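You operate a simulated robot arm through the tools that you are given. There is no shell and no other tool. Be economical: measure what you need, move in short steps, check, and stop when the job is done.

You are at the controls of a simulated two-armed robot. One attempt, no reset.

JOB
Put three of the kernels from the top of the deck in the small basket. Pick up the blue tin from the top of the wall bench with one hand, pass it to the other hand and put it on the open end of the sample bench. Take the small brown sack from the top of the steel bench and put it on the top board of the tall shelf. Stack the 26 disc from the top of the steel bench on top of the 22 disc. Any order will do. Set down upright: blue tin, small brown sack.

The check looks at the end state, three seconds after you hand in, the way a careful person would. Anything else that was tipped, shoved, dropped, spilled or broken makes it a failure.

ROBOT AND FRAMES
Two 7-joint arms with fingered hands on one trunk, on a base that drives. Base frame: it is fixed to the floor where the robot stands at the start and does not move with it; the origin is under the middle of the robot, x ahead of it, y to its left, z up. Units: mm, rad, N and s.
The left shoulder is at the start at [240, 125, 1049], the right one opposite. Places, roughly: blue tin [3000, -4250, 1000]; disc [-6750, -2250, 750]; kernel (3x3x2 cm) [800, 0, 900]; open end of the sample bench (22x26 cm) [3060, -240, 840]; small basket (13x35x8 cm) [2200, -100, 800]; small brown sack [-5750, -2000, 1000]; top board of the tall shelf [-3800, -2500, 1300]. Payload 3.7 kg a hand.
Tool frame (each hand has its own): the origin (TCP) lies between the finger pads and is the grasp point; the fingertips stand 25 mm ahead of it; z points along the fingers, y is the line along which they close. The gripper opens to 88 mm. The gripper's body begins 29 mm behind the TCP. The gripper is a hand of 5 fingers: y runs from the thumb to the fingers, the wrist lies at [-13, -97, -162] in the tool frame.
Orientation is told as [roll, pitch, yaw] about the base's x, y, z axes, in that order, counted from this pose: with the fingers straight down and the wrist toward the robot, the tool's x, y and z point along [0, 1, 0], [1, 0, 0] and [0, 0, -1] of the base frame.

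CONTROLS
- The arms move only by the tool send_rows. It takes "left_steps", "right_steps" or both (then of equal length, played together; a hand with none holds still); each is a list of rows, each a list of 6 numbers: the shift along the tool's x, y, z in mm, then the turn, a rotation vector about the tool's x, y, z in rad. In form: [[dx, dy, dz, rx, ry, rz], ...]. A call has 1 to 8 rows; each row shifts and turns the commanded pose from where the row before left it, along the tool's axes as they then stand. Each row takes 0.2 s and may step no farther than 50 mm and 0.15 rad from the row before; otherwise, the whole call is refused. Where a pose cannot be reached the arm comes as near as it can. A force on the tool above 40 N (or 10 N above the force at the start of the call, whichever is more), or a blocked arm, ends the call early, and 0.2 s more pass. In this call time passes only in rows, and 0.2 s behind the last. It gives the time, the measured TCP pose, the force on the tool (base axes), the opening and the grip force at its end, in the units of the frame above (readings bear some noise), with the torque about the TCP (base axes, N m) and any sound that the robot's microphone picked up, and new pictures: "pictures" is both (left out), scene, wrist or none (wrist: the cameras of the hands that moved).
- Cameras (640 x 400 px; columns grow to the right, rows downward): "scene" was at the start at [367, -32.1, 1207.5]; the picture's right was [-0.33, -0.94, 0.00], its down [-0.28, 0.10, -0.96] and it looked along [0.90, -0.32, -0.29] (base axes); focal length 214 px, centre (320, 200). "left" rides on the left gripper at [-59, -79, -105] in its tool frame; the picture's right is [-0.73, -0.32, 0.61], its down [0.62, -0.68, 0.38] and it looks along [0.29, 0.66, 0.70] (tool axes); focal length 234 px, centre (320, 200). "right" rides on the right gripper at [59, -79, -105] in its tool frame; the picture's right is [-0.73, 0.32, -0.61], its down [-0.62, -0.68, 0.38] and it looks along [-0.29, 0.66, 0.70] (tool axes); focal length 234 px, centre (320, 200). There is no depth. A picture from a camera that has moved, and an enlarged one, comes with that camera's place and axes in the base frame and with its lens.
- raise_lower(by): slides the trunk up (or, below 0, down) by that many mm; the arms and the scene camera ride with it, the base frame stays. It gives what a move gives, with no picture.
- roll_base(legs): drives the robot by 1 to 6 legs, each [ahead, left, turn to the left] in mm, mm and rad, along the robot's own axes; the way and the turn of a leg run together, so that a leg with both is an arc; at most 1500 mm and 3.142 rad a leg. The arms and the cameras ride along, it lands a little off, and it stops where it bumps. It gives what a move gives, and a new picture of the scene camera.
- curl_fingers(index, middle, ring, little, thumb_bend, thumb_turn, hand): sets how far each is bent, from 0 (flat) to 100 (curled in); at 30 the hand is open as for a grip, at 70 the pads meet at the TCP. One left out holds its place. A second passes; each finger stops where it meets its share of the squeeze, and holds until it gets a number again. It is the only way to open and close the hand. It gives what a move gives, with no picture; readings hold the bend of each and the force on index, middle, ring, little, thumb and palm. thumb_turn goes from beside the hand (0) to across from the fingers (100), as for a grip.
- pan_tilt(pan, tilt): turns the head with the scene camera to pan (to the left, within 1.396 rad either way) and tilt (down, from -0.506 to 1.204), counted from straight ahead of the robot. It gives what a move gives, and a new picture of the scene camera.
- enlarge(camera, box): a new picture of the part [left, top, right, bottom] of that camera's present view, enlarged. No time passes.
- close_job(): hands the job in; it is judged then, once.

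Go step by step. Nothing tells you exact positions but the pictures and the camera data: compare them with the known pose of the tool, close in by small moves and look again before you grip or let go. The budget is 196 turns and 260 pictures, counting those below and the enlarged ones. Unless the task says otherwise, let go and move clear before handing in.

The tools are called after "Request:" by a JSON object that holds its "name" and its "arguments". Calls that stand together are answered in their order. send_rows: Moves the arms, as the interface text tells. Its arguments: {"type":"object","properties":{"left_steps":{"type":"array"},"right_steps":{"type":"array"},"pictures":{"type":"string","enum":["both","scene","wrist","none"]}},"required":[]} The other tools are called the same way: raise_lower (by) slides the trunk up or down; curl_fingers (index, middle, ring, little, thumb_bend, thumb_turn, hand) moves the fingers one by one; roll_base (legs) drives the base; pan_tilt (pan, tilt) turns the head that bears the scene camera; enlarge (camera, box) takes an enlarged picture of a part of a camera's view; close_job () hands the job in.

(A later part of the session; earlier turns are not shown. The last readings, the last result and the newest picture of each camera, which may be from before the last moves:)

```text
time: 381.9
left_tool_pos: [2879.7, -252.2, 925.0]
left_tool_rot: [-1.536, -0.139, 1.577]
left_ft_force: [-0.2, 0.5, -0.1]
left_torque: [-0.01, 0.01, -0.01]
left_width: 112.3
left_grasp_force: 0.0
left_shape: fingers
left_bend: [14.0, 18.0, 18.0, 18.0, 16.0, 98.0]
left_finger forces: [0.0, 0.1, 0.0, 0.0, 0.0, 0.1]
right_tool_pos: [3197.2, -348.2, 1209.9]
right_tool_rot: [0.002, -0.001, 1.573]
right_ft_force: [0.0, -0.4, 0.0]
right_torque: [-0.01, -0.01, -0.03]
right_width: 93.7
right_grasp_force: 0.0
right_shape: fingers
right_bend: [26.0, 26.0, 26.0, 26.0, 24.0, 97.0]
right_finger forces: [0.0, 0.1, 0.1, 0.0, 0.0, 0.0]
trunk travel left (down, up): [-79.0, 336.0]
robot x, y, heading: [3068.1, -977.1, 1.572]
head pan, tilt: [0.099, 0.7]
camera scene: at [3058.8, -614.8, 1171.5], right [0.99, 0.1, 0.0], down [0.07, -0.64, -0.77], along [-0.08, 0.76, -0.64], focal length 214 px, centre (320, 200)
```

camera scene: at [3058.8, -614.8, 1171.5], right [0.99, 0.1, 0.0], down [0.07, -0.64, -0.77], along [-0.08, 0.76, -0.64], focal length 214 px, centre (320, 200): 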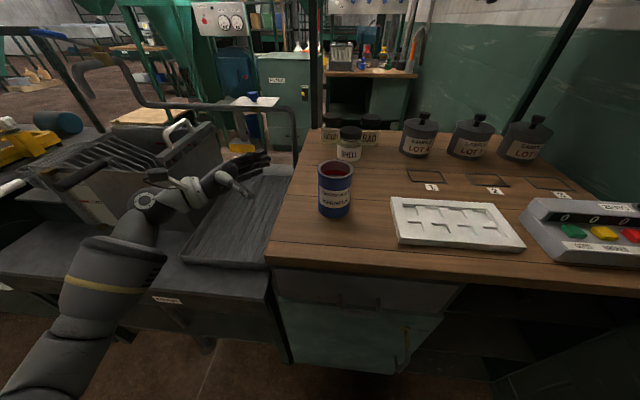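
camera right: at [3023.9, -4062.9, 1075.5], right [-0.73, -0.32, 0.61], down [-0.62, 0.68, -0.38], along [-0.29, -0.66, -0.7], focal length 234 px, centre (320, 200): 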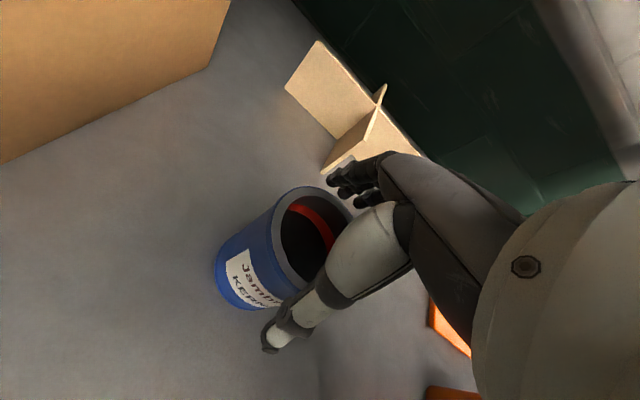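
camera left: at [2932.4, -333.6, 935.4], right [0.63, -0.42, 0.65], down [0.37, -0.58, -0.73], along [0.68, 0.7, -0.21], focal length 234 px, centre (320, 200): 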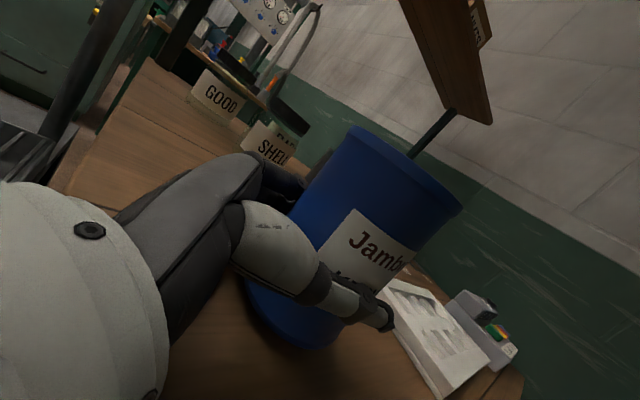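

The blue tin stands on the sample bench. I back off, then bring the left hand back to the tucked pose.

Request:
{"name": "roll_base", "arguments": {"legs": [[-330, 0, 0]]}}

Request:
{"name": "send_rows", "arguments": {"left_steps": [[-25, 0, -20, 0, 0.13, -0.07], [-25, 0, -20, 0, 0.13, -0.07], [-20, 0, 0, 0, 0.15, 0], [0, 0, -10, 0, 0.15, 0], [0, 0, -10, 0, 0.15, 0], [0, 0, -10, 0, 0.15, 0], [0, 0, -10, 0, 0.15, 0], [0, 0, -10, 0, 0.15, 0]], "pictures": "none"}}

Request:
{"name": "send_rows", "arguments": {"left_steps": [[0, -10, -15, 0, 0.15, 0], [0, -10, -15, 0, 0.15, 0], [0, -10, -15, 0, 0.08, 0]], "pictures": "scene"}}

```text
time: 384.1
left_tool_pos: [2883.7, -585.1, 925.9]
left_tool_rot: [-1.535, -0.14, 1.575]
left_ft_force: [-0.4, 0.5, -0.4]
left_torque: [0.0, 0.01, 0.01]
left_width: 112.5
left_grasp_force: 0.1
left_shape: fingers
left_bend: [14.0, 18.0, 18.0, 18.0, 16.0, 98.0]
left_finger forces: [0.1, 0.0, 0.0, 0.0, 0.0, 0.1]
right_tool_pos: [3200.8, -680.8, 1209.1]
right_tool_rot: [0.0, -0.001, 1.574]
right_ft_force: [0.1, 0.4, -0.2]
right_torque: [0.0, -0.03, 0.01]
right_width: 93.6
right_grasp_force: 0.2
right_shape: fingers
right_bend: [26.0, 26.0, 26.0, 26.0, 24.0, 97.0]
right_finger forces: [0.1, 0.0, 0.0, 0.0, 0.0, 0.1]
trunk travel left (down, up): [-79.0, 336.0]
robot x, y, heading: [3070.8, -1310.8, 1.573]
head pan, tilt: [0.099, 0.7]
camera scene: at [3060.6, -948.1, 1171.5], right [0.99, 0.1, 0.0], down [0.06, -0.64, -0.77], along [-0.08, 0.76, -0.64], focal length 214 px, centre (320, 200)
```

scene: 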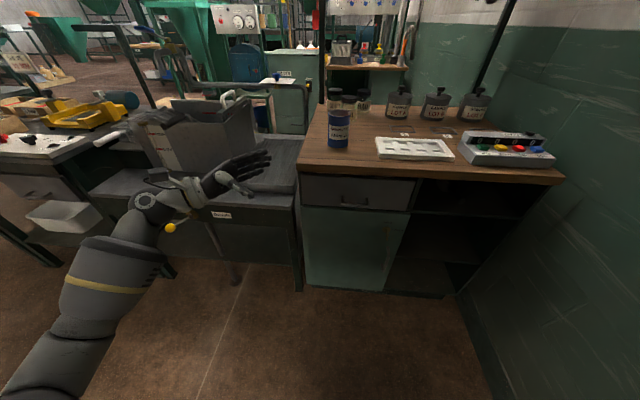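

```text
time: 385.9
left_tool_pos: [2819.0, -591.4, 1030.7]
left_tool_rot: [-0.376, -0.003, 1.599]
left_ft_force: [0.1, 0.1, 0.3]
left_torque: [0.0, 0.0, -0.02]
left_width: 112.7
left_grasp_force: 0.0
left_shape: fingers
left_bend: [14.0, 18.0, 18.0, 18.0, 16.0, 98.0]
left_finger forces: [0.0, 0.0, 0.0, 0.0, 0.1, 0.0]
right_tool_pos: [3199.3, -680.4, 1209.1]
right_tool_rot: [0.001, -0.003, 1.573]
right_ft_force: [-0.8, 0.9, -0.1]
right_torque: [-0.01, -0.01, 0.01]
right_width: 93.4
right_grasp_force: 0.1
right_shape: fingers
right_bend: [26.0, 26.0, 26.0, 26.0, 24.0, 97.0]
right_finger forces: [0.0, 0.0, 0.1, 0.0, 0.1, 0.1]
trunk travel left (down, up): [-79.0, 336.0]
robot x, y, heading: [3070.0, -1313.5, 1.566]
head pan, tilt: [0.099, 0.7]
```

```text
time: 386.7
left_tool_pos: [2809.1, -621.8, 1072.8]
left_tool_rot: [0.003, -0.002, 1.599]
left_ft_force: [0.0, -0.1, -0.3]
left_torque: [0.05, -0.05, -0.02]
left_width: 112.6
left_grasp_force: 0.1
left_shape: fingers
left_bend: [14.0, 18.0, 18.0, 18.0, 16.0, 98.0]
left_finger forces: [0.0, 0.0, 0.1, 0.0, 0.0, 0.0]
right_tool_pos: [3199.0, -681.4, 1209.5]
right_tool_rot: [0.0, -0.001, 1.572]
right_ft_force: [-0.1, -0.4, 0.0]
right_torque: [0.02, 0.0, 0.0]
right_width: 93.7
right_grasp_force: 0.2
right_shape: fingers
right_bend: [26.0, 26.0, 26.0, 26.0, 24.0, 97.0]
right_finger forces: [0.1, 0.0, 0.0, 0.0, 0.1, 0.0]
trunk travel left (down, up): [-79.0, 336.0]
robot x, y, heading: [3068.2, -1309.6, 1.573]
head pan, tilt: [0.099, 0.7]
camera scene: at [3060.7, -948.1, 1171.5], right [0.99, 0.1, 0.0], down [0.06, -0.64, -0.77], along [-0.08, 0.76, -0.64], focal length 214 px, centre (320, 200)
```

scene: 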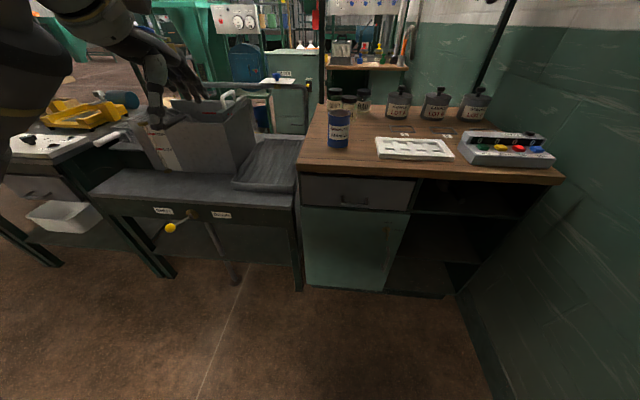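

Both hands are tucked. I turn to face −x and drive toward the other side of the hall.

Request:
{"name": "roll_base", "arguments": {"legs": [[0, 0, 1.569], [1400, 0, 0], [1400, 0, 0], [600, 0, 0]]}}

Request:
{"name": "pan_tilt", "arguments": {"pan": 0.0, "tilt": 0.25}}

```text
time: 407.1
left_tool_pos: [-1028.1, -1589.4, 1073.5]
left_tool_rot: [0.001, -0.002, -3.13]
left_ft_force: [-0.4, -0.3, -0.1]
left_torque: [0.02, 0.01, 0.02]
left_width: 112.9
left_grasp_force: 0.0
left_shape: fingers
left_bend: [14.0, 18.0, 18.0, 18.0, 16.0, 98.0]
left_finger forces: [0.0, 0.0, 0.0, 0.0, 0.0, 0.1]
right_tool_pos: [-962.3, -1201.0, 1209.8]
right_tool_rot: [-0.001, -0.001, 3.128]
right_ft_force: [-0.4, 0.6, 0.2]
right_torque: [-0.02, 0.01, -0.01]
right_width: 93.6
right_grasp_force: 0.2
right_shape: fingers
right_bend: [26.0, 26.0, 26.0, 26.0, 24.0, 97.0]
right_finger forces: [0.1, 0.1, 0.0, 0.0, 0.0, 0.0]
trunk travel left (down, up): [-79.0, 336.0]
robot x, y, heading: [-336.7, -1340.9, 3.126]
head pan, tilt: [0.099, 0.7]
camera scene: at [-698.5, -1344.6, 1171.3], right [-0.09, 1.0, 0.0], down [0.64, 0.06, -0.76], along [-0.76, -0.07, -0.64], focal length 214 px, centre (320, 200)
```

scene: 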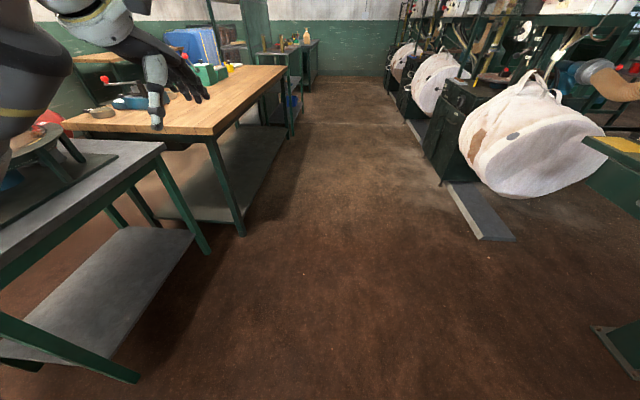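

```text
time: 408.0
left_tool_pos: [-1027.0, -1590.1, 1074.9]
left_tool_rot: [0.002, -0.003, -3.13]
left_ft_force: [-1.0, 0.0, 0.2]
left_torque: [0.0, -0.02, 0.01]
left_width: 112.4
left_grasp_force: 0.0
left_shape: fingers
left_bend: [14.0, 18.0, 18.0, 18.0, 16.0, 98.0]
left_finger forces: [0.0, 0.0, 0.1, 0.0, 0.0, 0.0]
right_tool_pos: [-962.2, -1200.4, 1209.3]
right_tool_rot: [0.002, -0.002, 3.128]
right_ft_force: [0.8, 0.0, 0.0]
right_torque: [0.01, -0.03, 0.0]
right_width: 93.3
right_grasp_force: 0.1
right_shape: fingers
right_bend: [26.0, 26.0, 26.0, 26.0, 24.0, 97.0]
right_finger forces: [0.1, 0.0, 0.1, 0.0, 0.0, 0.0]
trunk travel left (down, up): [-79.0, 336.0]
robot x, y, heading: [-333.7, -1338.9, 3.131]
head pan, tilt: [0.0, 0.25]
camera scene: at [-707.0, -1336.1, 1212.1], right [0.01, 1.0, 0.0], down [0.25, 0.0, -0.97], along [-0.97, 0.01, -0.25], focal length 214 px, centre (320, 200)
```

scene: 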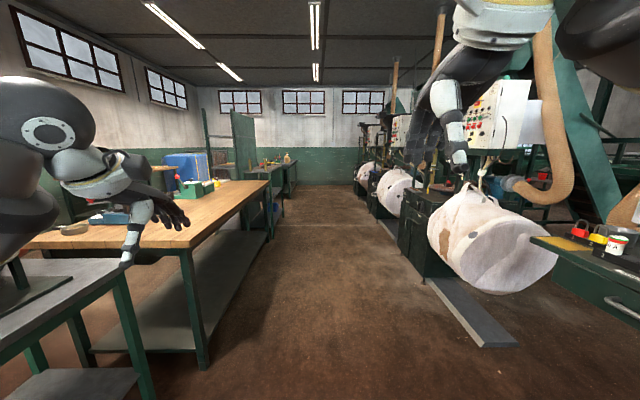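

The corridor is clear ahead. I drive to x≈−3700 first and look left at the tall shelf.

Request:
{"name": "roll_base", "arguments": {"legs": [[1450, 0, 0], [1450, 0, 0], [470, 0, 0]]}}

Request:
{"name": "pan_tilt", "arguments": {"pan": 1.3, "tilt": 0.2}}

Request:
{"name": "pan_tilt", "arguments": {"pan": 0.4, "tilt": 0.3}}

```text
time: 424.4
left_tool_pos: [-4401.3, -1462.8, 1073.5]
left_tool_rot: [0.002, -0.001, 3.124]
left_ft_force: [-0.6, -0.7, -0.1]
left_torque: [0.01, -0.01, 0.0]
left_width: 112.4
left_grasp_force: 0.1
left_shape: fingers
left_bend: [14.0, 18.0, 18.0, 18.0, 16.0, 98.0]
left_finger forces: [0.1, 0.1, 0.0, 0.1, 0.0, 0.0]
right_tool_pos: [-4323.6, -1077.4, 1208.1]
right_tool_rot: [-0.001, -0.001, 3.098]
right_ft_force: [-0.3, -0.5, -0.2]
right_torque: [0.02, 0.0, 0.0]
right_width: 93.6
right_grasp_force: 0.0
right_shape: fingers
right_bend: [26.0, 26.0, 26.0, 26.0, 24.0, 97.0]
right_finger forces: [0.0, 0.0, 0.0, 0.0, 0.1, 0.0]
trunk travel left (down, up): [-79.0, 336.0]
robot x, y, heading: [-3700.1, -1232.7, 3.099]
head pan, tilt: [0.0, 0.25]
camera scene: at [-4072.9, -1219.6, 1212.1], right [0.04, 1.0, 0.0], down [0.25, -0.01, -0.97], along [-0.97, 0.04, -0.25], focal length 214 px, centre (320, 200)
```

scene: 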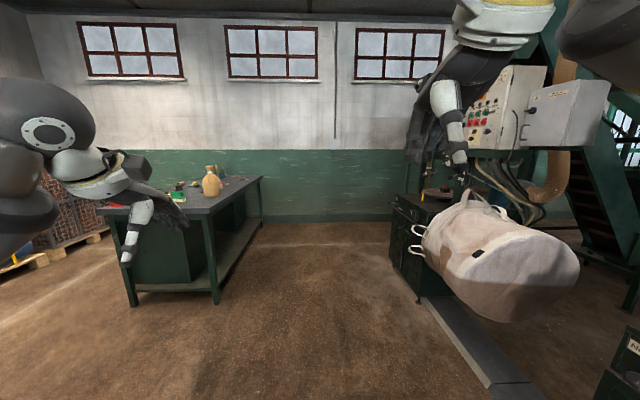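

```text
time: 425.9
left_tool_pos: [-4400.2, -1464.5, 1075.4]
left_tool_rot: [0.003, -0.002, 3.127]
left_ft_force: [0.4, 0.3, -0.4]
left_torque: [0.02, 0.02, -0.02]
left_width: 112.6
left_grasp_force: 0.0
left_shape: fingers
left_bend: [14.0, 18.0, 18.0, 18.0, 16.0, 98.0]
left_finger forces: [0.1, 0.1, 0.0, 0.0, 0.1, 0.1]
right_tool_pos: [-4323.9, -1077.6, 1209.8]
right_tool_rot: [-0.001, -0.001, 3.101]
right_ft_force: [0.0, 0.6, 1.3]
right_torque: [-0.03, 0.03, 0.04]
right_width: 93.5
right_grasp_force: 0.0
right_shape: fingers
right_bend: [26.0, 26.0, 26.0, 26.0, 24.0, 97.0]
right_finger forces: [0.0, 0.0, 0.0, 0.1, 0.0, 0.1]
trunk travel left (down, up): [-79.0, 336.0]
robot x, y, heading: [-3698.5, -1236.1, 3.095]
head pan, tilt: [1.3, 0.201]
camera scene: at [-4008.1, -1312.3, 1216.7], right [-0.95, 0.31, 0.0], down [0.06, 0.19, -0.98], along [-0.3, -0.93, -0.2], focal length 214 px, centre (320, 200)
```

scene: 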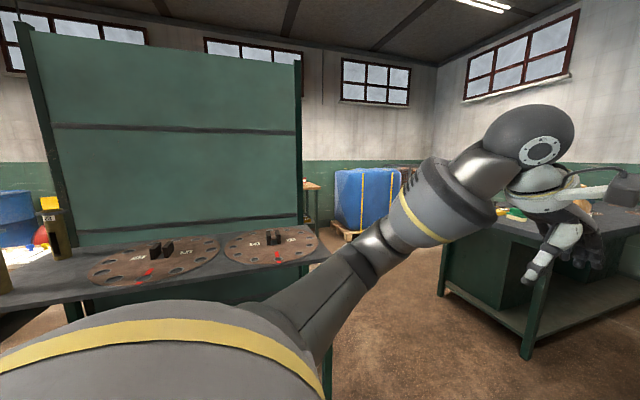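

```text
time: 427.1
left_tool_pos: [-4398.7, -1464.0, 1073.4]
left_tool_rot: [0.003, 0.0, 3.124]
left_ft_force: [0.3, -0.2, -0.1]
left_torque: [0.0, -0.02, -0.01]
left_width: 112.7
left_grasp_force: 0.0
left_shape: fingers
left_bend: [14.0, 18.0, 18.0, 18.0, 16.0, 98.0]
left_finger forces: [0.0, 0.0, 0.0, 0.0, 0.1, 0.0]
right_tool_pos: [-4323.2, -1077.0, 1209.7]
right_tool_rot: [0.001, -0.001, 3.1]
right_ft_force: [1.0, 1.2, -0.3]
right_torque: [0.02, 0.0, 0.0]
right_width: 93.5
right_grasp_force: 0.0
right_shape: fingers
right_bend: [26.0, 26.0, 26.0, 26.0, 24.0, 97.0]
right_finger forces: [0.1, 0.0, 0.0, 0.0, 0.0, 0.0]
trunk travel left (down, up): [-79.0, 336.0]
robot x, y, heading: [-3702.9, -1237.3, 3.096]
head pan, tilt: [0.4, 0.3]
camera scene: at [-4066.8, -1256.3, 1207.5], right [-0.35, 0.94, 0.0], down [0.28, 0.1, -0.96], along [-0.89, -0.33, -0.3], focal length 214 px, centre (320, 200)
```

scene: 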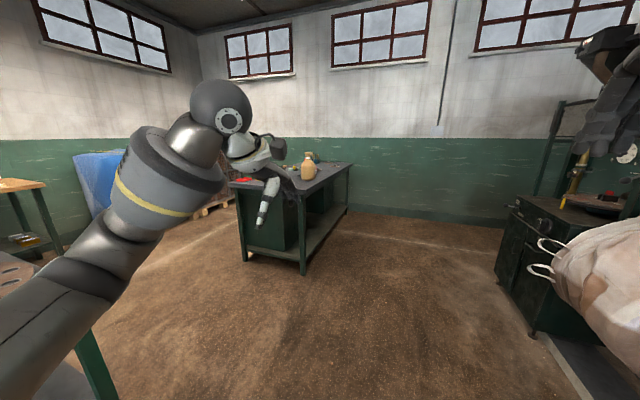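

The steel bench with a brown sack lies ahead on the left (front edge y≈−1965, top z≈720). I drive in front of it and turn to face it.

Request:
{"name": "roll_base", "arguments": {"legs": [[1250, 60, 0.04], [1150, 60, 0], [0, 0, 1.575]]}}

Request:
{"name": "pan_tilt", "arguments": {"pan": 0.0, "tilt": 0.4}}

```text
time: 442.8
left_tool_pos: [-5903.8, -1980.1, 1073.6]
left_tool_rot: [0.002, -0.001, -1.589]
left_ft_force: [-0.3, -0.1, 1.0]
left_torque: [0.02, -0.02, 0.04]
left_width: 112.8
left_grasp_force: 0.0
left_shape: fingers
left_bend: [14.0, 18.0, 18.0, 18.0, 16.0, 98.0]
left_finger forces: [0.1, 0.0, 0.0, 0.1, 0.0, 0.0]
right_tool_pos: [-6291.5, -1905.0, 1209.8]
right_tool_rot: [0.0, -0.002, -1.616]
right_ft_force: [-0.3, -0.3, 0.3]
right_torque: [-0.01, -0.02, 0.01]
right_width: 93.8
right_grasp_force: 0.0
right_shape: fingers
right_bend: [26.0, 26.0, 26.0, 26.0, 24.0, 97.0]
right_finger forces: [0.1, 0.1, 0.0, 0.0, 0.1, 0.0]
trunk travel left (down, up): [-79.0, 336.0]
robot x, y, heading: [-6134.7, -1280.2, -1.612]
head pan, tilt: [0.4, 0.3]
camera scene: at [-6112.7, -1648.6, 1207.4], right [-0.94, -0.35, 0.0], down [-0.1, 0.28, -0.96], along [0.33, -0.9, -0.3], focal length 214 px, centre (320, 200)
```

scene: 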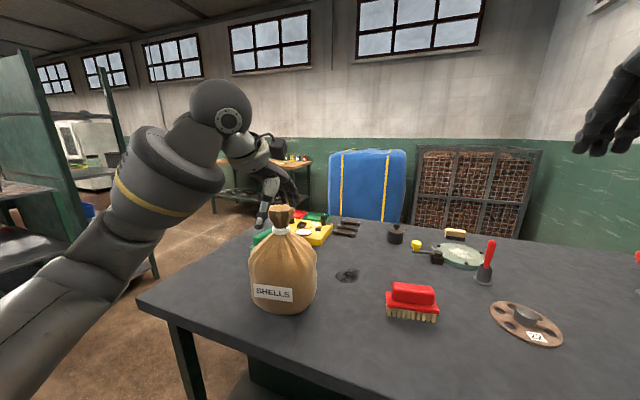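

```text
time: 443.7
left_tool_pos: [-5904.0, -1980.7, 1074.7]
left_tool_rot: [0.002, -0.002, -1.589]
left_ft_force: [0.4, -0.2, 0.4]
left_torque: [0.02, 0.0, 0.0]
left_width: 112.5
left_grasp_force: 0.1
left_shape: fingers
left_bend: [14.0, 18.0, 18.0, 18.0, 16.0, 98.0]
left_finger forces: [0.0, 0.0, 0.0, 0.1, 0.0, 0.0]
right_tool_pos: [-6290.8, -1904.5, 1207.8]
right_tool_rot: [0.002, -0.003, -1.614]
right_ft_force: [0.4, 0.0, 0.2]
right_torque: [0.0, 0.01, -0.01]
right_width: 93.7
right_grasp_force: 0.0
right_shape: fingers
right_bend: [26.0, 26.0, 26.0, 26.0, 24.0, 97.0]
right_finger forces: [0.0, 0.0, 0.0, 0.0, 0.0, 0.0]
trunk travel left (down, up): [-79.0, 336.0]
robot x, y, heading: [-6134.8, -1278.4, -1.611]
head pan, tilt: [0.0, 0.4]
camera scene: at [-6149.4, -1653.6, 1198.2], right [-1.0, 0.04, 0.0], down [0.02, 0.39, -0.92], along [-0.04, -0.92, -0.39], focal length 214 px, centre (320, 200)
```

scene: 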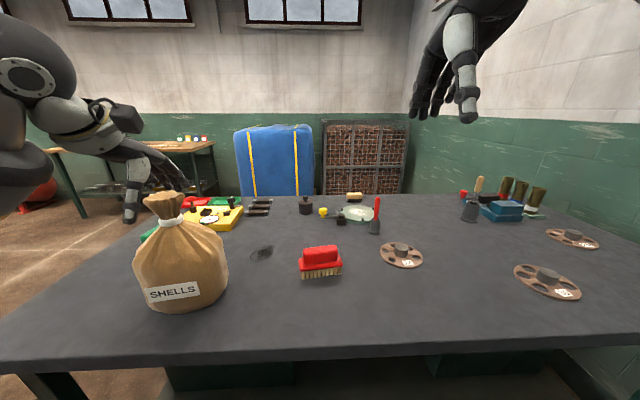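

I see the sack at left and three discs at right. I enlarge the discs to read labels, and the sack.

Request:
{"name": "enlarge", "arguments": {"camera": "scene", "box": [370, 220, 610, 310]}}

Request:
{"name": "enlarge", "arguments": {"camera": "scene", "box": [110, 170, 290, 330]}}

```text
2.67 times, centred on (490, 265) of scene
camera zoom: at [-6149.4, -1653.6, 1198.2], right [-1.0, 0.04, 0.0], down [0.02, 0.39, -0.92], along [-0.04, -0.92, -0.39], focal length 572 px, centre (-133, 27)
```

zoom: 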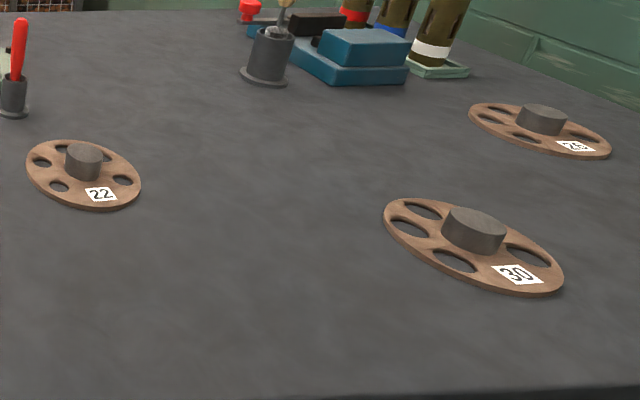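

```text
2.50 times, centred on (200, 250) of scene
camera zoom: at [-6149.4, -1653.6, 1198.2], right [-1.0, 0.04, 0.0], down [0.02, 0.39, -0.92], along [-0.04, -0.92, -0.39], focal length 536 px, centre (620, 75)
```

zoom: 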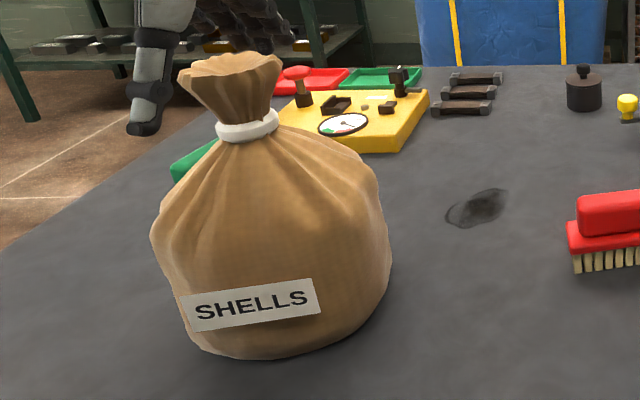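

Labels: 22 is the near-left disc, 30 near-right, 26 far-right. The tied sack is on the left. Discs first: I shift right and closer for the 26 disc.

Request:
{"name": "roll_base", "arguments": {"legs": [[0, -660, 0.04], [150, 0, 0]]}}

Request:
{"name": "pan_tilt", "arguments": {"pan": -0.1, "tilt": 0.65}}

```text
time: 451.0
left_tool_pos: [-6548.3, -2106.1, 1073.1]
left_tool_rot: [0.002, -0.002, -1.56]
left_ft_force: [-0.5, -0.3, -0.1]
left_torque: [0.01, 0.0, 0.01]
left_width: 112.5
left_grasp_force: 0.1
left_shape: fingers
left_bend: [14.0, 18.0, 18.0, 18.0, 16.0, 98.0]
left_finger forces: [0.0, 0.0, 0.0, 0.0, 0.0, 0.0]
right_tool_pos: [-6937.1, -2042.6, 1209.3]
right_tool_rot: [-0.002, 0.0, -1.586]
right_ft_force: [-1.0, -1.6, -0.5]
right_torque: [0.02, -0.02, 0.01]
right_width: 93.7
right_grasp_force: 0.2
right_shape: fingers
right_bend: [26.0, 26.0, 26.0, 26.0, 24.0, 97.0]
right_finger forces: [0.0, 0.0, 0.0, 0.0, 0.0, 0.0]
trunk travel left (down, up): [-79.0, 336.0]
robot x, y, heading: [-6799.2, -1414.0, -1.583]
head pan, tilt: [0.0, 0.4]
camera scene: at [-6802.6, -1787.1, 1198.0], right [-1.0, 0.01, 0.0], down [0.01, 0.39, -0.92], along [-0.01, -0.92, -0.39], focal length 214 px, centre (320, 200)
```

scene: 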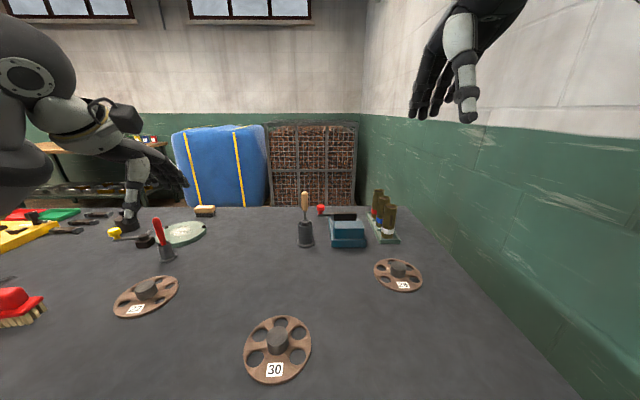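

```text
time: 451.7
left_tool_pos: [-6548.6, -2106.7, 1074.1]
left_tool_rot: [0.001, -0.004, -1.559]
left_ft_force: [-0.1, 0.2, -0.4]
left_torque: [-0.02, -0.04, -0.01]
left_width: 112.5
left_grasp_force: 0.1
left_shape: fingers
left_bend: [14.0, 18.0, 18.0, 18.0, 16.0, 98.0]
left_finger forces: [0.0, 0.0, 0.0, 0.1, 0.1, 0.0]
right_tool_pos: [-6936.5, -2041.3, 1208.5]
right_tool_rot: [0.001, 0.0, -1.585]
right_ft_force: [0.7, 0.4, 0.2]
right_torque: [0.03, 0.04, 0.02]
right_width: 93.7
right_grasp_force: 0.0
right_shape: fingers
right_bend: [26.0, 26.0, 26.0, 26.0, 24.0, 97.0]
right_finger forces: [0.0, 0.1, 0.1, 0.1, 0.1, 0.1]
trunk travel left (down, up): [-79.0, 336.0]
robot x, y, heading: [-6796.6, -1413.9, -1.588]
head pan, tilt: [-0.099, 0.649]
camera scene: at [-6811.1, -1780.2, 1175.8], right [-0.99, 0.11, 0.0], down [0.07, 0.6, -0.8], along [-0.09, -0.79, -0.6], focal length 214 px, centre (320, 200)
```

scene: 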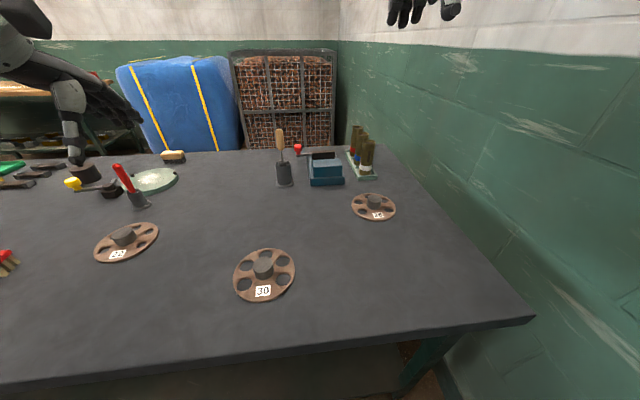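

Triangulated: 26 disc at (−7012,−2224), 22 disc at (−6407,−2155), disc tops z≈805. I move the right hand over the 26 disc.

Request:
{"name": "send_rows", "arguments": {"right_steps": [[-9, 23, 35, 0, 0, 0.002], [-9, 23, 35, 0, 0, 0], [-9, 23, 35, 0, 0, 0], [-9, 23, 35, 0, 0, 0], [-9, 23, 35, 0, 0, 0], [-9, 23, 35, 0, 0, 0], [-9, 23, 35, 0, 0, 0], [-9, 22, 35, 0, 0, 0]], "pictures": "both"}}

```text
time: 453.5
left_tool_pos: [-6548.9, -2106.9, 1073.4]
left_tool_rot: [0.002, -0.001, -1.557]
left_ft_force: [0.1, -0.1, -0.1]
left_torque: [0.01, -0.02, -0.02]
left_width: 112.6
left_grasp_force: 0.0
left_shape: fingers
left_bend: [14.0, 18.0, 18.0, 18.0, 16.0, 98.0]
left_finger forces: [0.0, 0.0, 0.0, 0.1, 0.0, 0.0]
right_tool_pos: [-7010.9, -2225.2, 928.7]
right_tool_rot: [0.0, -0.002, -1.584]
right_ft_force: [-0.2, -1.0, -0.6]
right_torque: [0.02, 0.02, 0.02]
right_width: 93.7
right_grasp_force: 0.2
right_shape: fingers
right_bend: [26.0, 26.0, 26.0, 26.0, 24.0, 97.0]
right_finger forces: [0.0, 0.0, 0.0, 0.1, 0.0, 0.0]
trunk travel left (down, up): [-79.0, 336.0]
robot x, y, heading: [-6796.2, -1411.7, -1.588]
head pan, tilt: [-0.099, 0.649]
camera scene: at [-6811.2, -1780.8, 1175.4], right [-0.99, 0.11, 0.0], down [0.07, 0.6, -0.8], along [-0.09, -0.79, -0.6], focal length 214 px, centre (320, 200)
camera right: at [-6951.2, -2146.1, 1033.3], right [-0.73, -0.31, 0.61], down [-0.61, 0.69, -0.38], along [-0.3, -0.65, -0.7], focal length 234 px, centre (320, 200)
```

scene: 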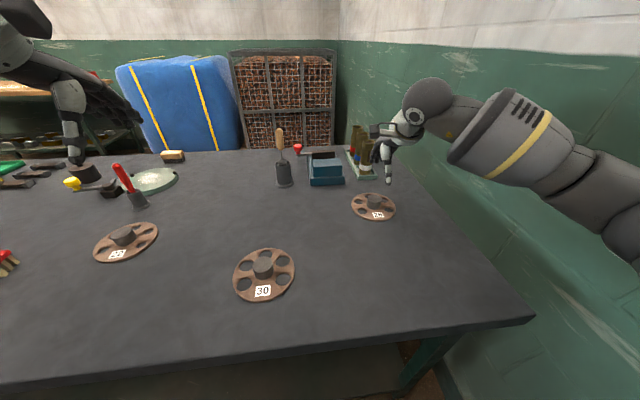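
right: 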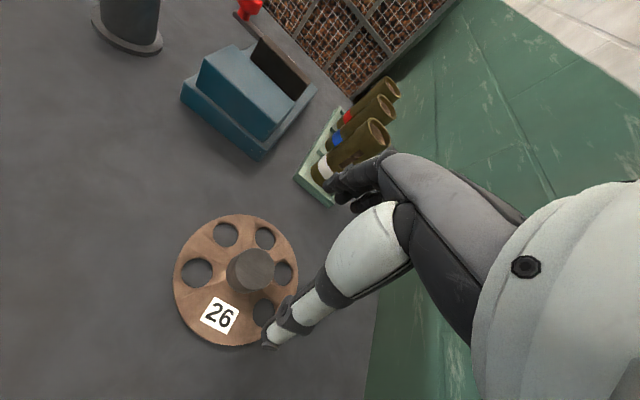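

Well centred over the hub. I descend to z≈846 and check.

Request:
{"name": "send_rows", "arguments": {"right_steps": [[1, -1.5, 40, 0, 0, 0], [1, -1.5, 40, 0, 0, 0]], "pictures": "wrist"}}

```text
time: 454.1
left_tool_pos: [-6548.5, -2107.2, 1074.3]
left_tool_rot: [0.003, -0.003, -1.559]
left_ft_force: [-0.6, -0.6, -0.5]
left_torque: [-0.01, -0.02, 0.04]
left_width: 112.8
left_grasp_force: 0.1
left_shape: fingers
left_bend: [14.0, 18.0, 18.0, 18.0, 16.0, 98.0]
left_finger forces: [0.0, 0.0, 0.0, 0.0, 0.0, 0.0]
right_tool_pos: [-7012.9, -2219.8, 848.6]
right_tool_rot: [0.0, -0.002, -1.586]
right_ft_force: [0.0, 0.5, -0.2]
right_torque: [-0.01, 0.0, -0.01]
right_width: 93.6
right_grasp_force: 0.0
right_shape: fingers
right_bend: [26.0, 26.0, 26.0, 26.0, 24.0, 97.0]
right_finger forces: [0.0, 0.1, 0.0, 0.1, 0.1, 0.1]
trunk travel left (down, up): [-79.0, 336.0]
robot x, y, heading: [-6797.0, -1413.1, -1.586]
head pan, tilt: [-0.099, 0.649]
camera right: at [-6951.8, -2142.4, 952.6], right [-0.73, -0.31, 0.61], down [-0.61, 0.69, -0.38], along [-0.3, -0.65, -0.7], focal length 234 px, centre (320, 200)
```

right: 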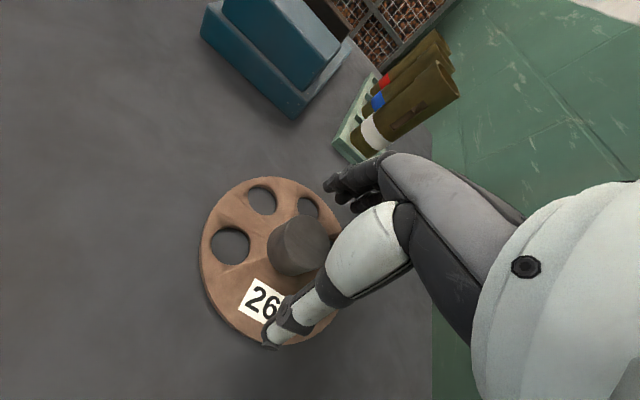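

The hub top is a little lower than thought (z≈818). I go down 20 mm more and close.

Request:
{"name": "send_rows", "arguments": {"right_steps": [[0, 0, 21, 0, 0, 0]], "pictures": "wrist"}}

Request:
{"name": "curl_fingers", "arguments": {"hand": "right", "index": 70, "middle": 70, "ring": 70, "little": 60, "thumb_bend": 70}}

Request:
{"name": "enlarge", "arguments": {"camera": "right", "box": [180, 120, 440, 380]}}

```text
time: 454.5
left_tool_pos: [-6546.4, -2107.2, 1074.1]
left_tool_rot: [0.004, -0.006, -1.559]
left_ft_force: [0.8, 0.6, 1.2]
left_torque: [-0.04, 0.01, 0.02]
left_width: 112.8
left_grasp_force: 0.1
left_shape: fingers
left_bend: [14.0, 18.0, 18.0, 18.0, 16.0, 98.0]
left_finger forces: [0.1, 0.1, 0.0, 0.0, 0.0, 0.0]
right_tool_pos: [-7010.6, -2221.0, 829.2]
right_tool_rot: [0.001, -0.003, -1.587]
right_ft_force: [-1.0, -0.4, 1.9]
right_torque: [-0.11, 0.02, 0.0]
right_width: 93.7
right_grasp_force: 1.4
right_shape: fingers
right_bend: [26.0, 26.0, 26.0, 26.0, 24.0, 97.0]
right_finger forces: [0.0, 2.1, 0.1, 0.1, 0.0, 0.1]
trunk travel left (down, up): [-79.0, 336.0]
robot x, y, heading: [-6796.8, -1412.8, -1.585]
head pan, tilt: [-0.099, 0.649]
camera right: at [-6950.8, -2142.5, 933.8], right [-0.73, -0.31, 0.61], down [-0.61, 0.69, -0.39], along [-0.3, -0.66, -0.69], focal length 234 px, centre (320, 200)
```

right: 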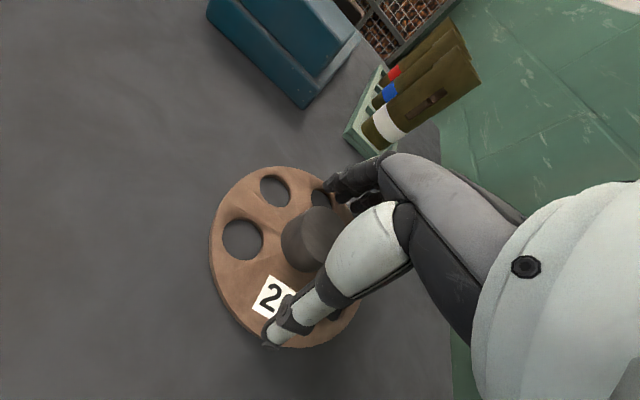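

```text
time: 455.5
left_tool_pos: [-6547.8, -2103.9, 1075.6]
left_tool_rot: [0.002, -0.007, -1.559]
left_ft_force: [0.7, 0.6, 0.3]
left_torque: [-0.01, -0.02, 0.02]
left_width: 112.5
left_grasp_force: 0.0
left_shape: fingers
left_bend: [14.0, 18.0, 18.0, 18.0, 16.0, 98.0]
left_finger forces: [0.0, 0.0, 0.0, 0.1, 0.0, 0.0]
right_tool_pos: [-7010.7, -2220.3, 833.7]
right_tool_rot: [0.003, -0.011, -1.587]
right_ft_force: [0.1, -9.0, 22.6]
right_torque: [-1.04, 0.23, 0.03]
right_width: 28.5
right_grasp_force: 19.5
right_shape: fingers
right_bend: [55.0, 45.0, 70.0, 60.0, 60.0, 97.0]
right_finger forces: [9.2, 23.0, 0.0, 0.1, 6.9, 0.0]
trunk travel left (down, up): [-79.0, 336.0]
robot x, y, heading: [-6797.8, -1415.7, -1.59]
head pan, tilt: [-0.099, 0.649]
```

```text
1.54 times, centred on (310, 250) of right
camera zoom: at [-6950.4, -2142.1, 937.7], right [-0.73, -0.3, 0.61], down [-0.61, 0.69, -0.39], along [-0.3, -0.66, -0.69], focal length 360 px, centre (335, 123)
```

zoom: 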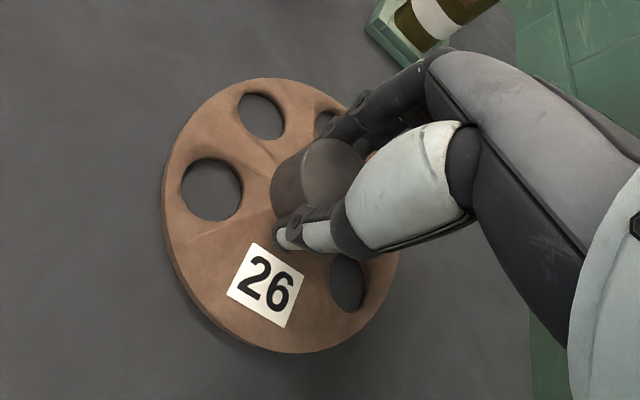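

The middle fingertip landed on the disc face. I reopen, shift 6 mm, raise 6 mm and regrip.

Request:
{"name": "curl_fingers", "arguments": {"hand": "right", "index": 35, "middle": 35, "ring": 35, "little": 35, "thumb_bend": 35}}

Request:
{"name": "send_rows", "arguments": {"right_steps": [[6, 2, -5, 0, 0, 0]], "pictures": "none"}}

Request:
{"name": "curl_fingers", "arguments": {"hand": "right", "index": 70, "middle": 70, "ring": 60, "little": 45, "thumb_bend": 70}}

Request:
{"name": "enlarge", "arguments": {"camera": "right", "box": [180, 120, 440, 380]}}

```text
time: 456.5
left_tool_pos: [-6547.5, -2104.6, 1076.0]
left_tool_rot: [0.002, -0.006, -1.558]
left_ft_force: [-0.7, 0.8, -0.7]
left_torque: [0.01, 0.0, 0.01]
left_width: 112.5
left_grasp_force: 0.1
left_shape: fingers
left_bend: [14.0, 18.0, 18.0, 18.0, 16.0, 98.0]
left_finger forces: [0.0, 0.0, 0.0, 0.0, 0.0, 0.0]
right_tool_pos: [-7010.9, -2219.4, 830.8]
right_tool_rot: [0.0, -0.003, -1.586]
right_ft_force: [1.2, 0.9, 18.1]
right_torque: [-0.75, 0.15, -0.01]
right_width: 73.4
right_grasp_force: 9.4
right_shape: fingers
right_bend: [35.0, 31.0, 35.0, 35.0, 36.0, 98.0]
right_finger forces: [0.3, 17.4, 0.0, 0.0, 0.7, 0.1]
trunk travel left (down, up): [-79.0, 336.0]
robot x, y, heading: [-6796.6, -1413.3, -1.583]
head pan, tilt: [-0.099, 0.649]
```

```text
time: 456.9
left_tool_pos: [-6548.3, -2105.2, 1074.2]
left_tool_rot: [0.002, -0.003, -1.559]
left_ft_force: [-0.3, -0.3, -0.5]
left_torque: [0.02, -0.02, -0.01]
left_width: 112.5
left_grasp_force: 0.0
left_shape: fingers
left_bend: [14.0, 18.0, 18.0, 18.0, 16.0, 98.0]
left_finger forces: [0.0, 0.0, 0.0, 0.0, 0.1, 0.0]
right_tool_pos: [-7005.3, -2220.4, 831.8]
right_tool_rot: [-0.003, 0.002, -1.588]
right_ft_force: [-2.1, 1.3, 10.6]
right_torque: [-0.45, 0.17, -0.13]
right_width: 74.1
right_grasp_force: 4.8
right_shape: fingers
right_bend: [35.0, 33.0, 35.0, 35.0, 35.0, 98.0]
right_finger forces: [0.1, 10.0, 0.0, 0.0, 0.0, 0.0]
trunk travel left (down, up): [-79.0, 336.0]
robot x, y, heading: [-6798.3, -1416.6, -1.585]
head pan, tilt: [-0.099, 0.649]
```

```text
time: 457.9
left_tool_pos: [-6546.4, -2105.3, 1075.4]
left_tool_rot: [0.001, -0.003, -1.559]
left_ft_force: [0.3, 0.3, -0.3]
left_torque: [0.02, 0.01, 0.0]
left_width: 112.7
left_grasp_force: 0.0
left_shape: fingers
left_bend: [14.0, 18.0, 18.0, 18.0, 16.0, 98.0]
left_finger forces: [0.0, 0.0, 0.1, 0.0, 0.1, 0.0]
right_tool_pos: [-7003.8, -2222.1, 835.7]
right_tool_rot: [0.003, -0.004, -1.585]
right_ft_force: [2.3, -6.4, 12.6]
right_torque: [-0.49, 0.03, 0.08]
right_width: 23.7
right_grasp_force: 16.0
right_shape: fingers
right_bend: [59.0, 55.0, 60.0, 45.0, 60.0, 97.0]
right_finger forces: [5.6, 18.6, 0.0, 0.1, 8.0, 0.0]
trunk travel left (down, up): [-79.0, 336.0]
robot x, y, heading: [-6796.0, -1415.5, -1.585]
head pan, tilt: [-0.099, 0.649]
```

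```text
1.54 times, centred on (310, 250) of right
camera zoom: at [-6943.4, -2143.7, 938.7], right [-0.73, -0.31, 0.61], down [-0.61, 0.69, -0.39], along [-0.3, -0.66, -0.69], focal length 360 px, centre (335, 123)
```

zoom: 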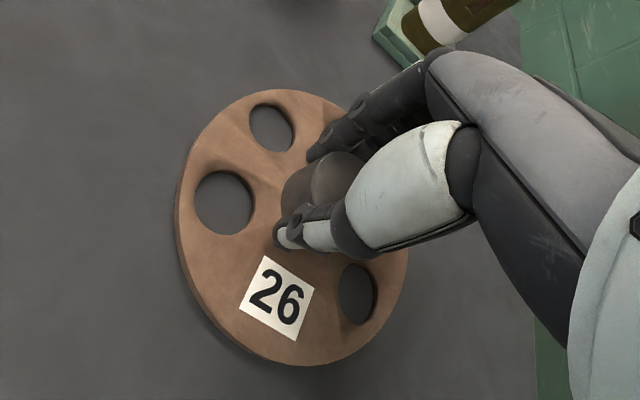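

Index, middle and thumb hold the hub. I lift a little and look.

Request:
{"name": "send_rows", "arguments": {"right_steps": [[0, 0, -15, 0, 0, 0], [0, 0, -35, 0, 0, 0]], "pictures": "both"}}

```text
time: 458.5
left_tool_pos: [-6547.3, -2105.5, 1074.6]
left_tool_rot: [0.001, -0.005, -1.558]
left_ft_force: [0.7, -0.2, 0.0]
left_torque: [-0.02, 0.03, -0.01]
left_width: 112.6
left_grasp_force: 0.1
left_shape: fingers
left_bend: [14.0, 18.0, 18.0, 18.0, 16.0, 98.0]
left_finger forces: [0.0, 0.0, 0.1, 0.1, 0.0, 0.1]
right_tool_pos: [-7005.7, -2220.2, 882.8]
right_tool_rot: [-0.001, 0.001, -1.587]
right_ft_force: [-0.5, 0.4, -3.7]
right_torque: [0.0, -0.04, 0.0]
right_width: 23.7
right_grasp_force: 9.2
right_shape: fingers
right_bend: [60.0, 60.0, 60.0, 45.0, 59.0, 96.0]
right_finger forces: [4.5, 4.3, 0.0, 0.0, 8.8, 0.0]
trunk travel left (down, up): [-79.0, 336.0]
robot x, y, heading: [-6796.2, -1415.7, -1.59]
head pan, tilt: [-0.099, 0.649]
camera scene: at [-6811.1, -1779.6, 1175.9], right [-0.99, 0.11, 0.0], down [0.07, 0.6, -0.8], along [-0.09, -0.79, -0.6], focal length 214 px, centre (320, 200)
camera right: at [-6945.5, -2142.0, 987.1], right [-0.73, -0.31, 0.61], down [-0.61, 0.69, -0.38], along [-0.3, -0.65, -0.7], focal length 234 px, centre (320, 200)
```

scene: 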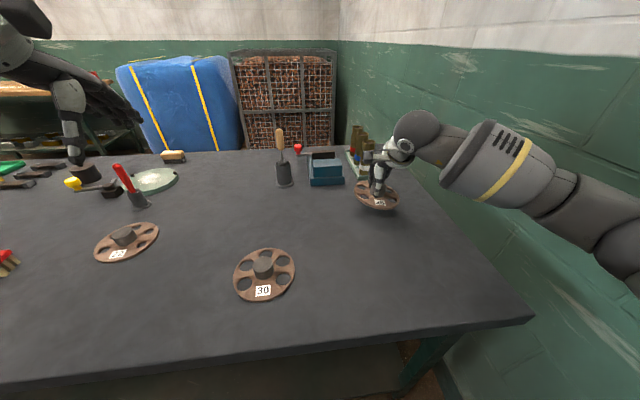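
right: 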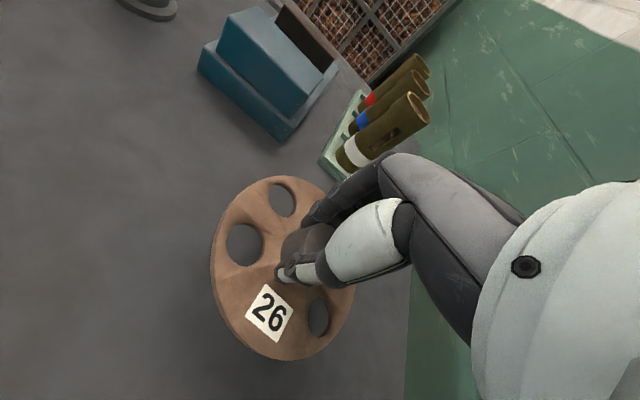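

The 26 disc is lifted and level. I raise it over the tools and move the robot left to the 22 disc.

Request:
{"name": "send_rows", "arguments": {"right_steps": [[0, -20, -40, 0, 0, 0], [0, -20, -40, 0, 0, 0], [0, -20, -40, 0, 0, 0], [0, -20, -40, 0, 0, 0]], "pictures": "none"}}

Request:
{"name": "roll_base", "arguments": {"legs": [[0, 430, 0.017]]}}

Request:
{"name": "pan_tilt", "arguments": {"pan": 0.0, "tilt": 0.75}}

```text
time: 459.5
left_tool_pos: [-6546.6, -2106.2, 1073.9]
left_tool_rot: [0.003, -0.004, -1.558]
left_ft_force: [0.3, 0.0, -0.3]
left_torque: [-0.03, 0.03, 0.02]
left_width: 112.8
left_grasp_force: 0.0
left_shape: fingers
left_bend: [14.0, 18.0, 18.0, 18.0, 16.0, 98.0]
left_finger forces: [0.0, 0.1, 0.1, 0.0, 0.0, 0.0]
right_tool_pos: [-7001.0, -2144.6, 1044.9]
right_tool_rot: [0.001, -0.004, -1.586]
right_ft_force: [-0.2, 0.3, -3.5]
right_torque: [-0.02, 0.01, -0.02]
right_width: 23.3
right_grasp_force: 9.2
right_shape: fingers
right_bend: [61.0, 60.0, 60.0, 45.0, 59.0, 96.0]
right_finger forces: [4.8, 4.5, 0.0, 0.1, 8.7, 0.0]
trunk travel left (down, up): [-79.0, 336.0]
robot x, y, heading: [-6792.6, -1414.7, -1.581]
head pan, tilt: [-0.099, 0.649]
```

```text
time: 463.8
left_tool_pos: [-6111.7, -2104.8, 1074.7]
left_tool_rot: [0.001, -0.003, -1.543]
left_ft_force: [0.4, 0.0, 0.9]
left_torque: [-0.01, -0.02, -0.01]
left_width: 112.3
left_grasp_force: 0.1
left_shape: fingers
left_bend: [14.0, 18.0, 18.0, 18.0, 16.0, 98.0]
left_finger forces: [0.1, 0.0, 0.0, 0.1, 0.1, 0.0]
right_tool_pos: [-6563.3, -2151.6, 1044.3]
right_tool_rot: [0.001, -0.001, -1.57]
right_ft_force: [0.3, 0.2, -2.9]
right_torque: [-0.02, -0.02, 0.03]
right_width: 23.5
right_grasp_force: 9.4
right_shape: fingers
right_bend: [61.0, 60.0, 60.0, 45.0, 59.0, 96.0]
right_finger forces: [4.7, 4.6, 0.2, 0.0, 8.6, 0.0]
trunk travel left (down, up): [-79.0, 336.0]
robot x, y, heading: [-6369.1, -1416.9, -1.569]
head pan, tilt: [-0.099, 0.649]
camera scene: at [-6378.7, -1783.6, 1175.5], right [-1.0, 0.1, 0.0], down [0.06, 0.6, -0.8], along [-0.08, -0.79, -0.6], focal length 214 px, centre (320, 200)
```

scene: 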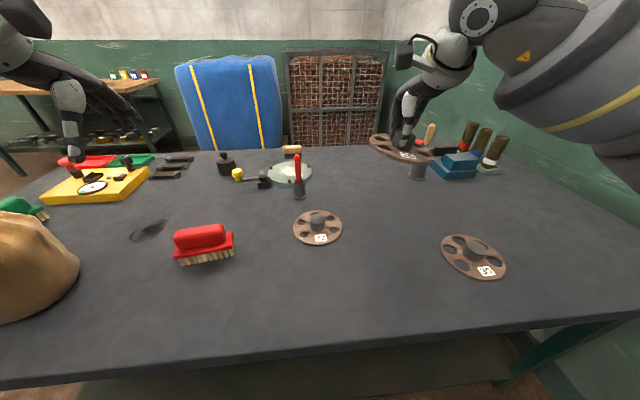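

```text
time: 464.5
left_tool_pos: [-6111.4, -2105.8, 1073.5]
left_tool_rot: [0.002, -0.003, -1.543]
left_ft_force: [0.5, 0.7, -1.0]
left_torque: [0.0, -0.02, -0.01]
left_width: 112.9
left_grasp_force: 0.2
left_shape: fingers
left_bend: [14.0, 18.0, 18.0, 18.0, 16.0, 98.0]
left_finger forces: [0.1, 0.0, 0.0, 0.0, 0.0, 0.1]
right_tool_pos: [-6564.7, -2150.8, 1043.3]
right_tool_rot: [-0.001, 0.0, -1.571]
right_ft_force: [0.8, 0.0, -4.1]
right_torque: [-0.01, -0.03, 0.0]
right_width: 23.3
right_grasp_force: 8.8
right_shape: fingers
right_bend: [61.0, 60.0, 60.0, 45.0, 59.0, 96.0]
right_finger forces: [4.6, 4.5, 0.0, 0.0, 8.6, 0.1]
trunk travel left (down, up): [-79.0, 336.0]
robot x, y, heading: [-6374.7, -1416.4, -1.568]
head pan, tilt: [0.0, 0.75]
camera scene: at [-6370.3, -1780.1, 1167.0], right [-1.0, 0.0, 0.0], down [0.0, 0.68, -0.73], along [0.0, -0.73, -0.68], focal length 214 px, centre (320, 200)
```

scene: 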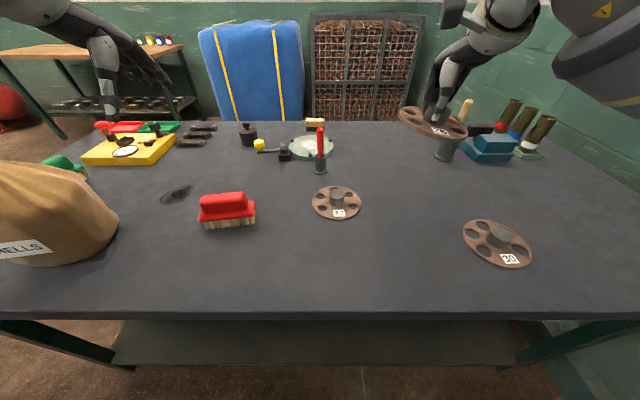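

I bring the 26 disc above the 22 disc (hub ≈ (−6412,−2160)) and compare in the pictures.

Request:
{"name": "send_rows", "arguments": {"right_steps": [[38, 2, 22, 0, 0, 0], [38, 2, 22, 0, 0, 0], [38, 2, 22, 0, 0, 0], [38, 3, 22, 0, 0, 0]], "pictures": "both"}}

```text
time: 465.5
left_tool_pos: [-6109.3, -2106.2, 1072.6]
left_tool_rot: [0.002, -0.001, -1.541]
left_ft_force: [-0.2, -0.5, 0.1]
left_torque: [0.01, 0.04, 0.01]
left_width: 112.4
left_grasp_force: 0.2
left_shape: fingers
left_bend: [14.0, 18.0, 18.0, 18.0, 16.0, 98.0]
left_finger forces: [0.0, 0.0, 0.0, 0.0, 0.0, 0.1]
right_tool_pos: [-6411.4, -2161.0, 955.0]
right_tool_rot: [0.0, 0.001, -1.571]
right_ft_force: [0.1, -0.8, -4.4]
right_torque: [0.0, 0.01, -0.04]
right_width: 22.9
right_grasp_force: 8.4
right_shape: fingers
right_bend: [61.0, 60.0, 60.0, 45.0, 59.0, 96.0]
right_finger forces: [4.8, 4.4, 0.0, 0.1, 8.3, 0.0]
trunk travel left (down, up): [-79.0, 336.0]
robot x, y, heading: [-6370.0, -1418.6, -1.572]
head pan, tilt: [0.0, 0.75]
camera scene: at [-6369.4, -1780.5, 1166.7], right [-1.0, 0.0, 0.0], down [0.0, 0.68, -0.73], along [0.0, -0.73, -0.68], focal length 214 px, centre (320, 200)
camera right: at [-6352.2, -2081.6, 1059.8], right [-0.73, -0.32, 0.61], down [-0.62, 0.68, -0.38], along [-0.29, -0.66, -0.7], focal length 234 px, centre (320, 200)
```

scene: 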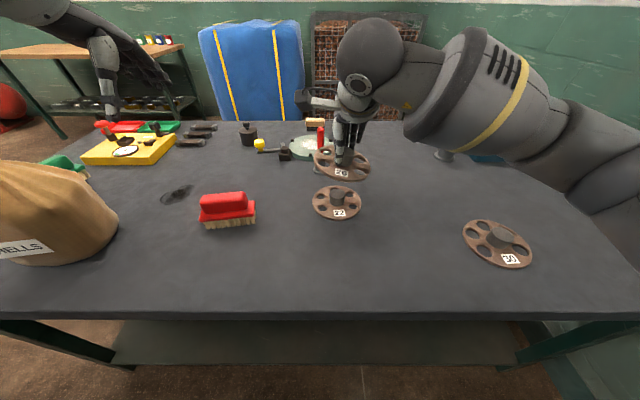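
right: 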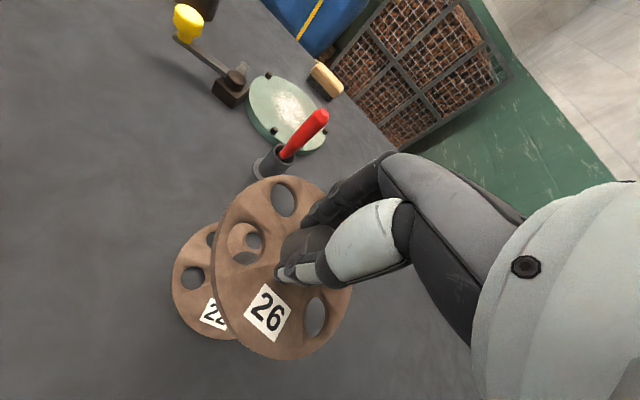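

Request:
{"name": "enlarge", "arguments": {"camera": "scene", "box": [280, 110, 400, 230]}}

```text
3.33 times, centred on (340, 170) of scene
camera zoom: at [-6369.4, -1780.5, 1166.7], right [-1.0, 0.0, 0.0], down [0.0, 0.68, -0.73], along [0.0, -0.73, -0.68], focal length 715 px, centre (253, 300)
```

zoom: 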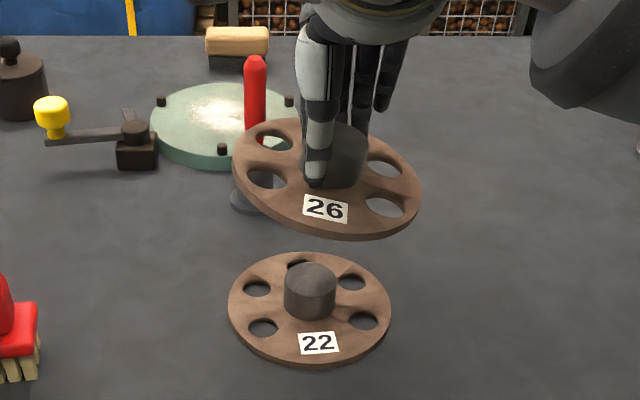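

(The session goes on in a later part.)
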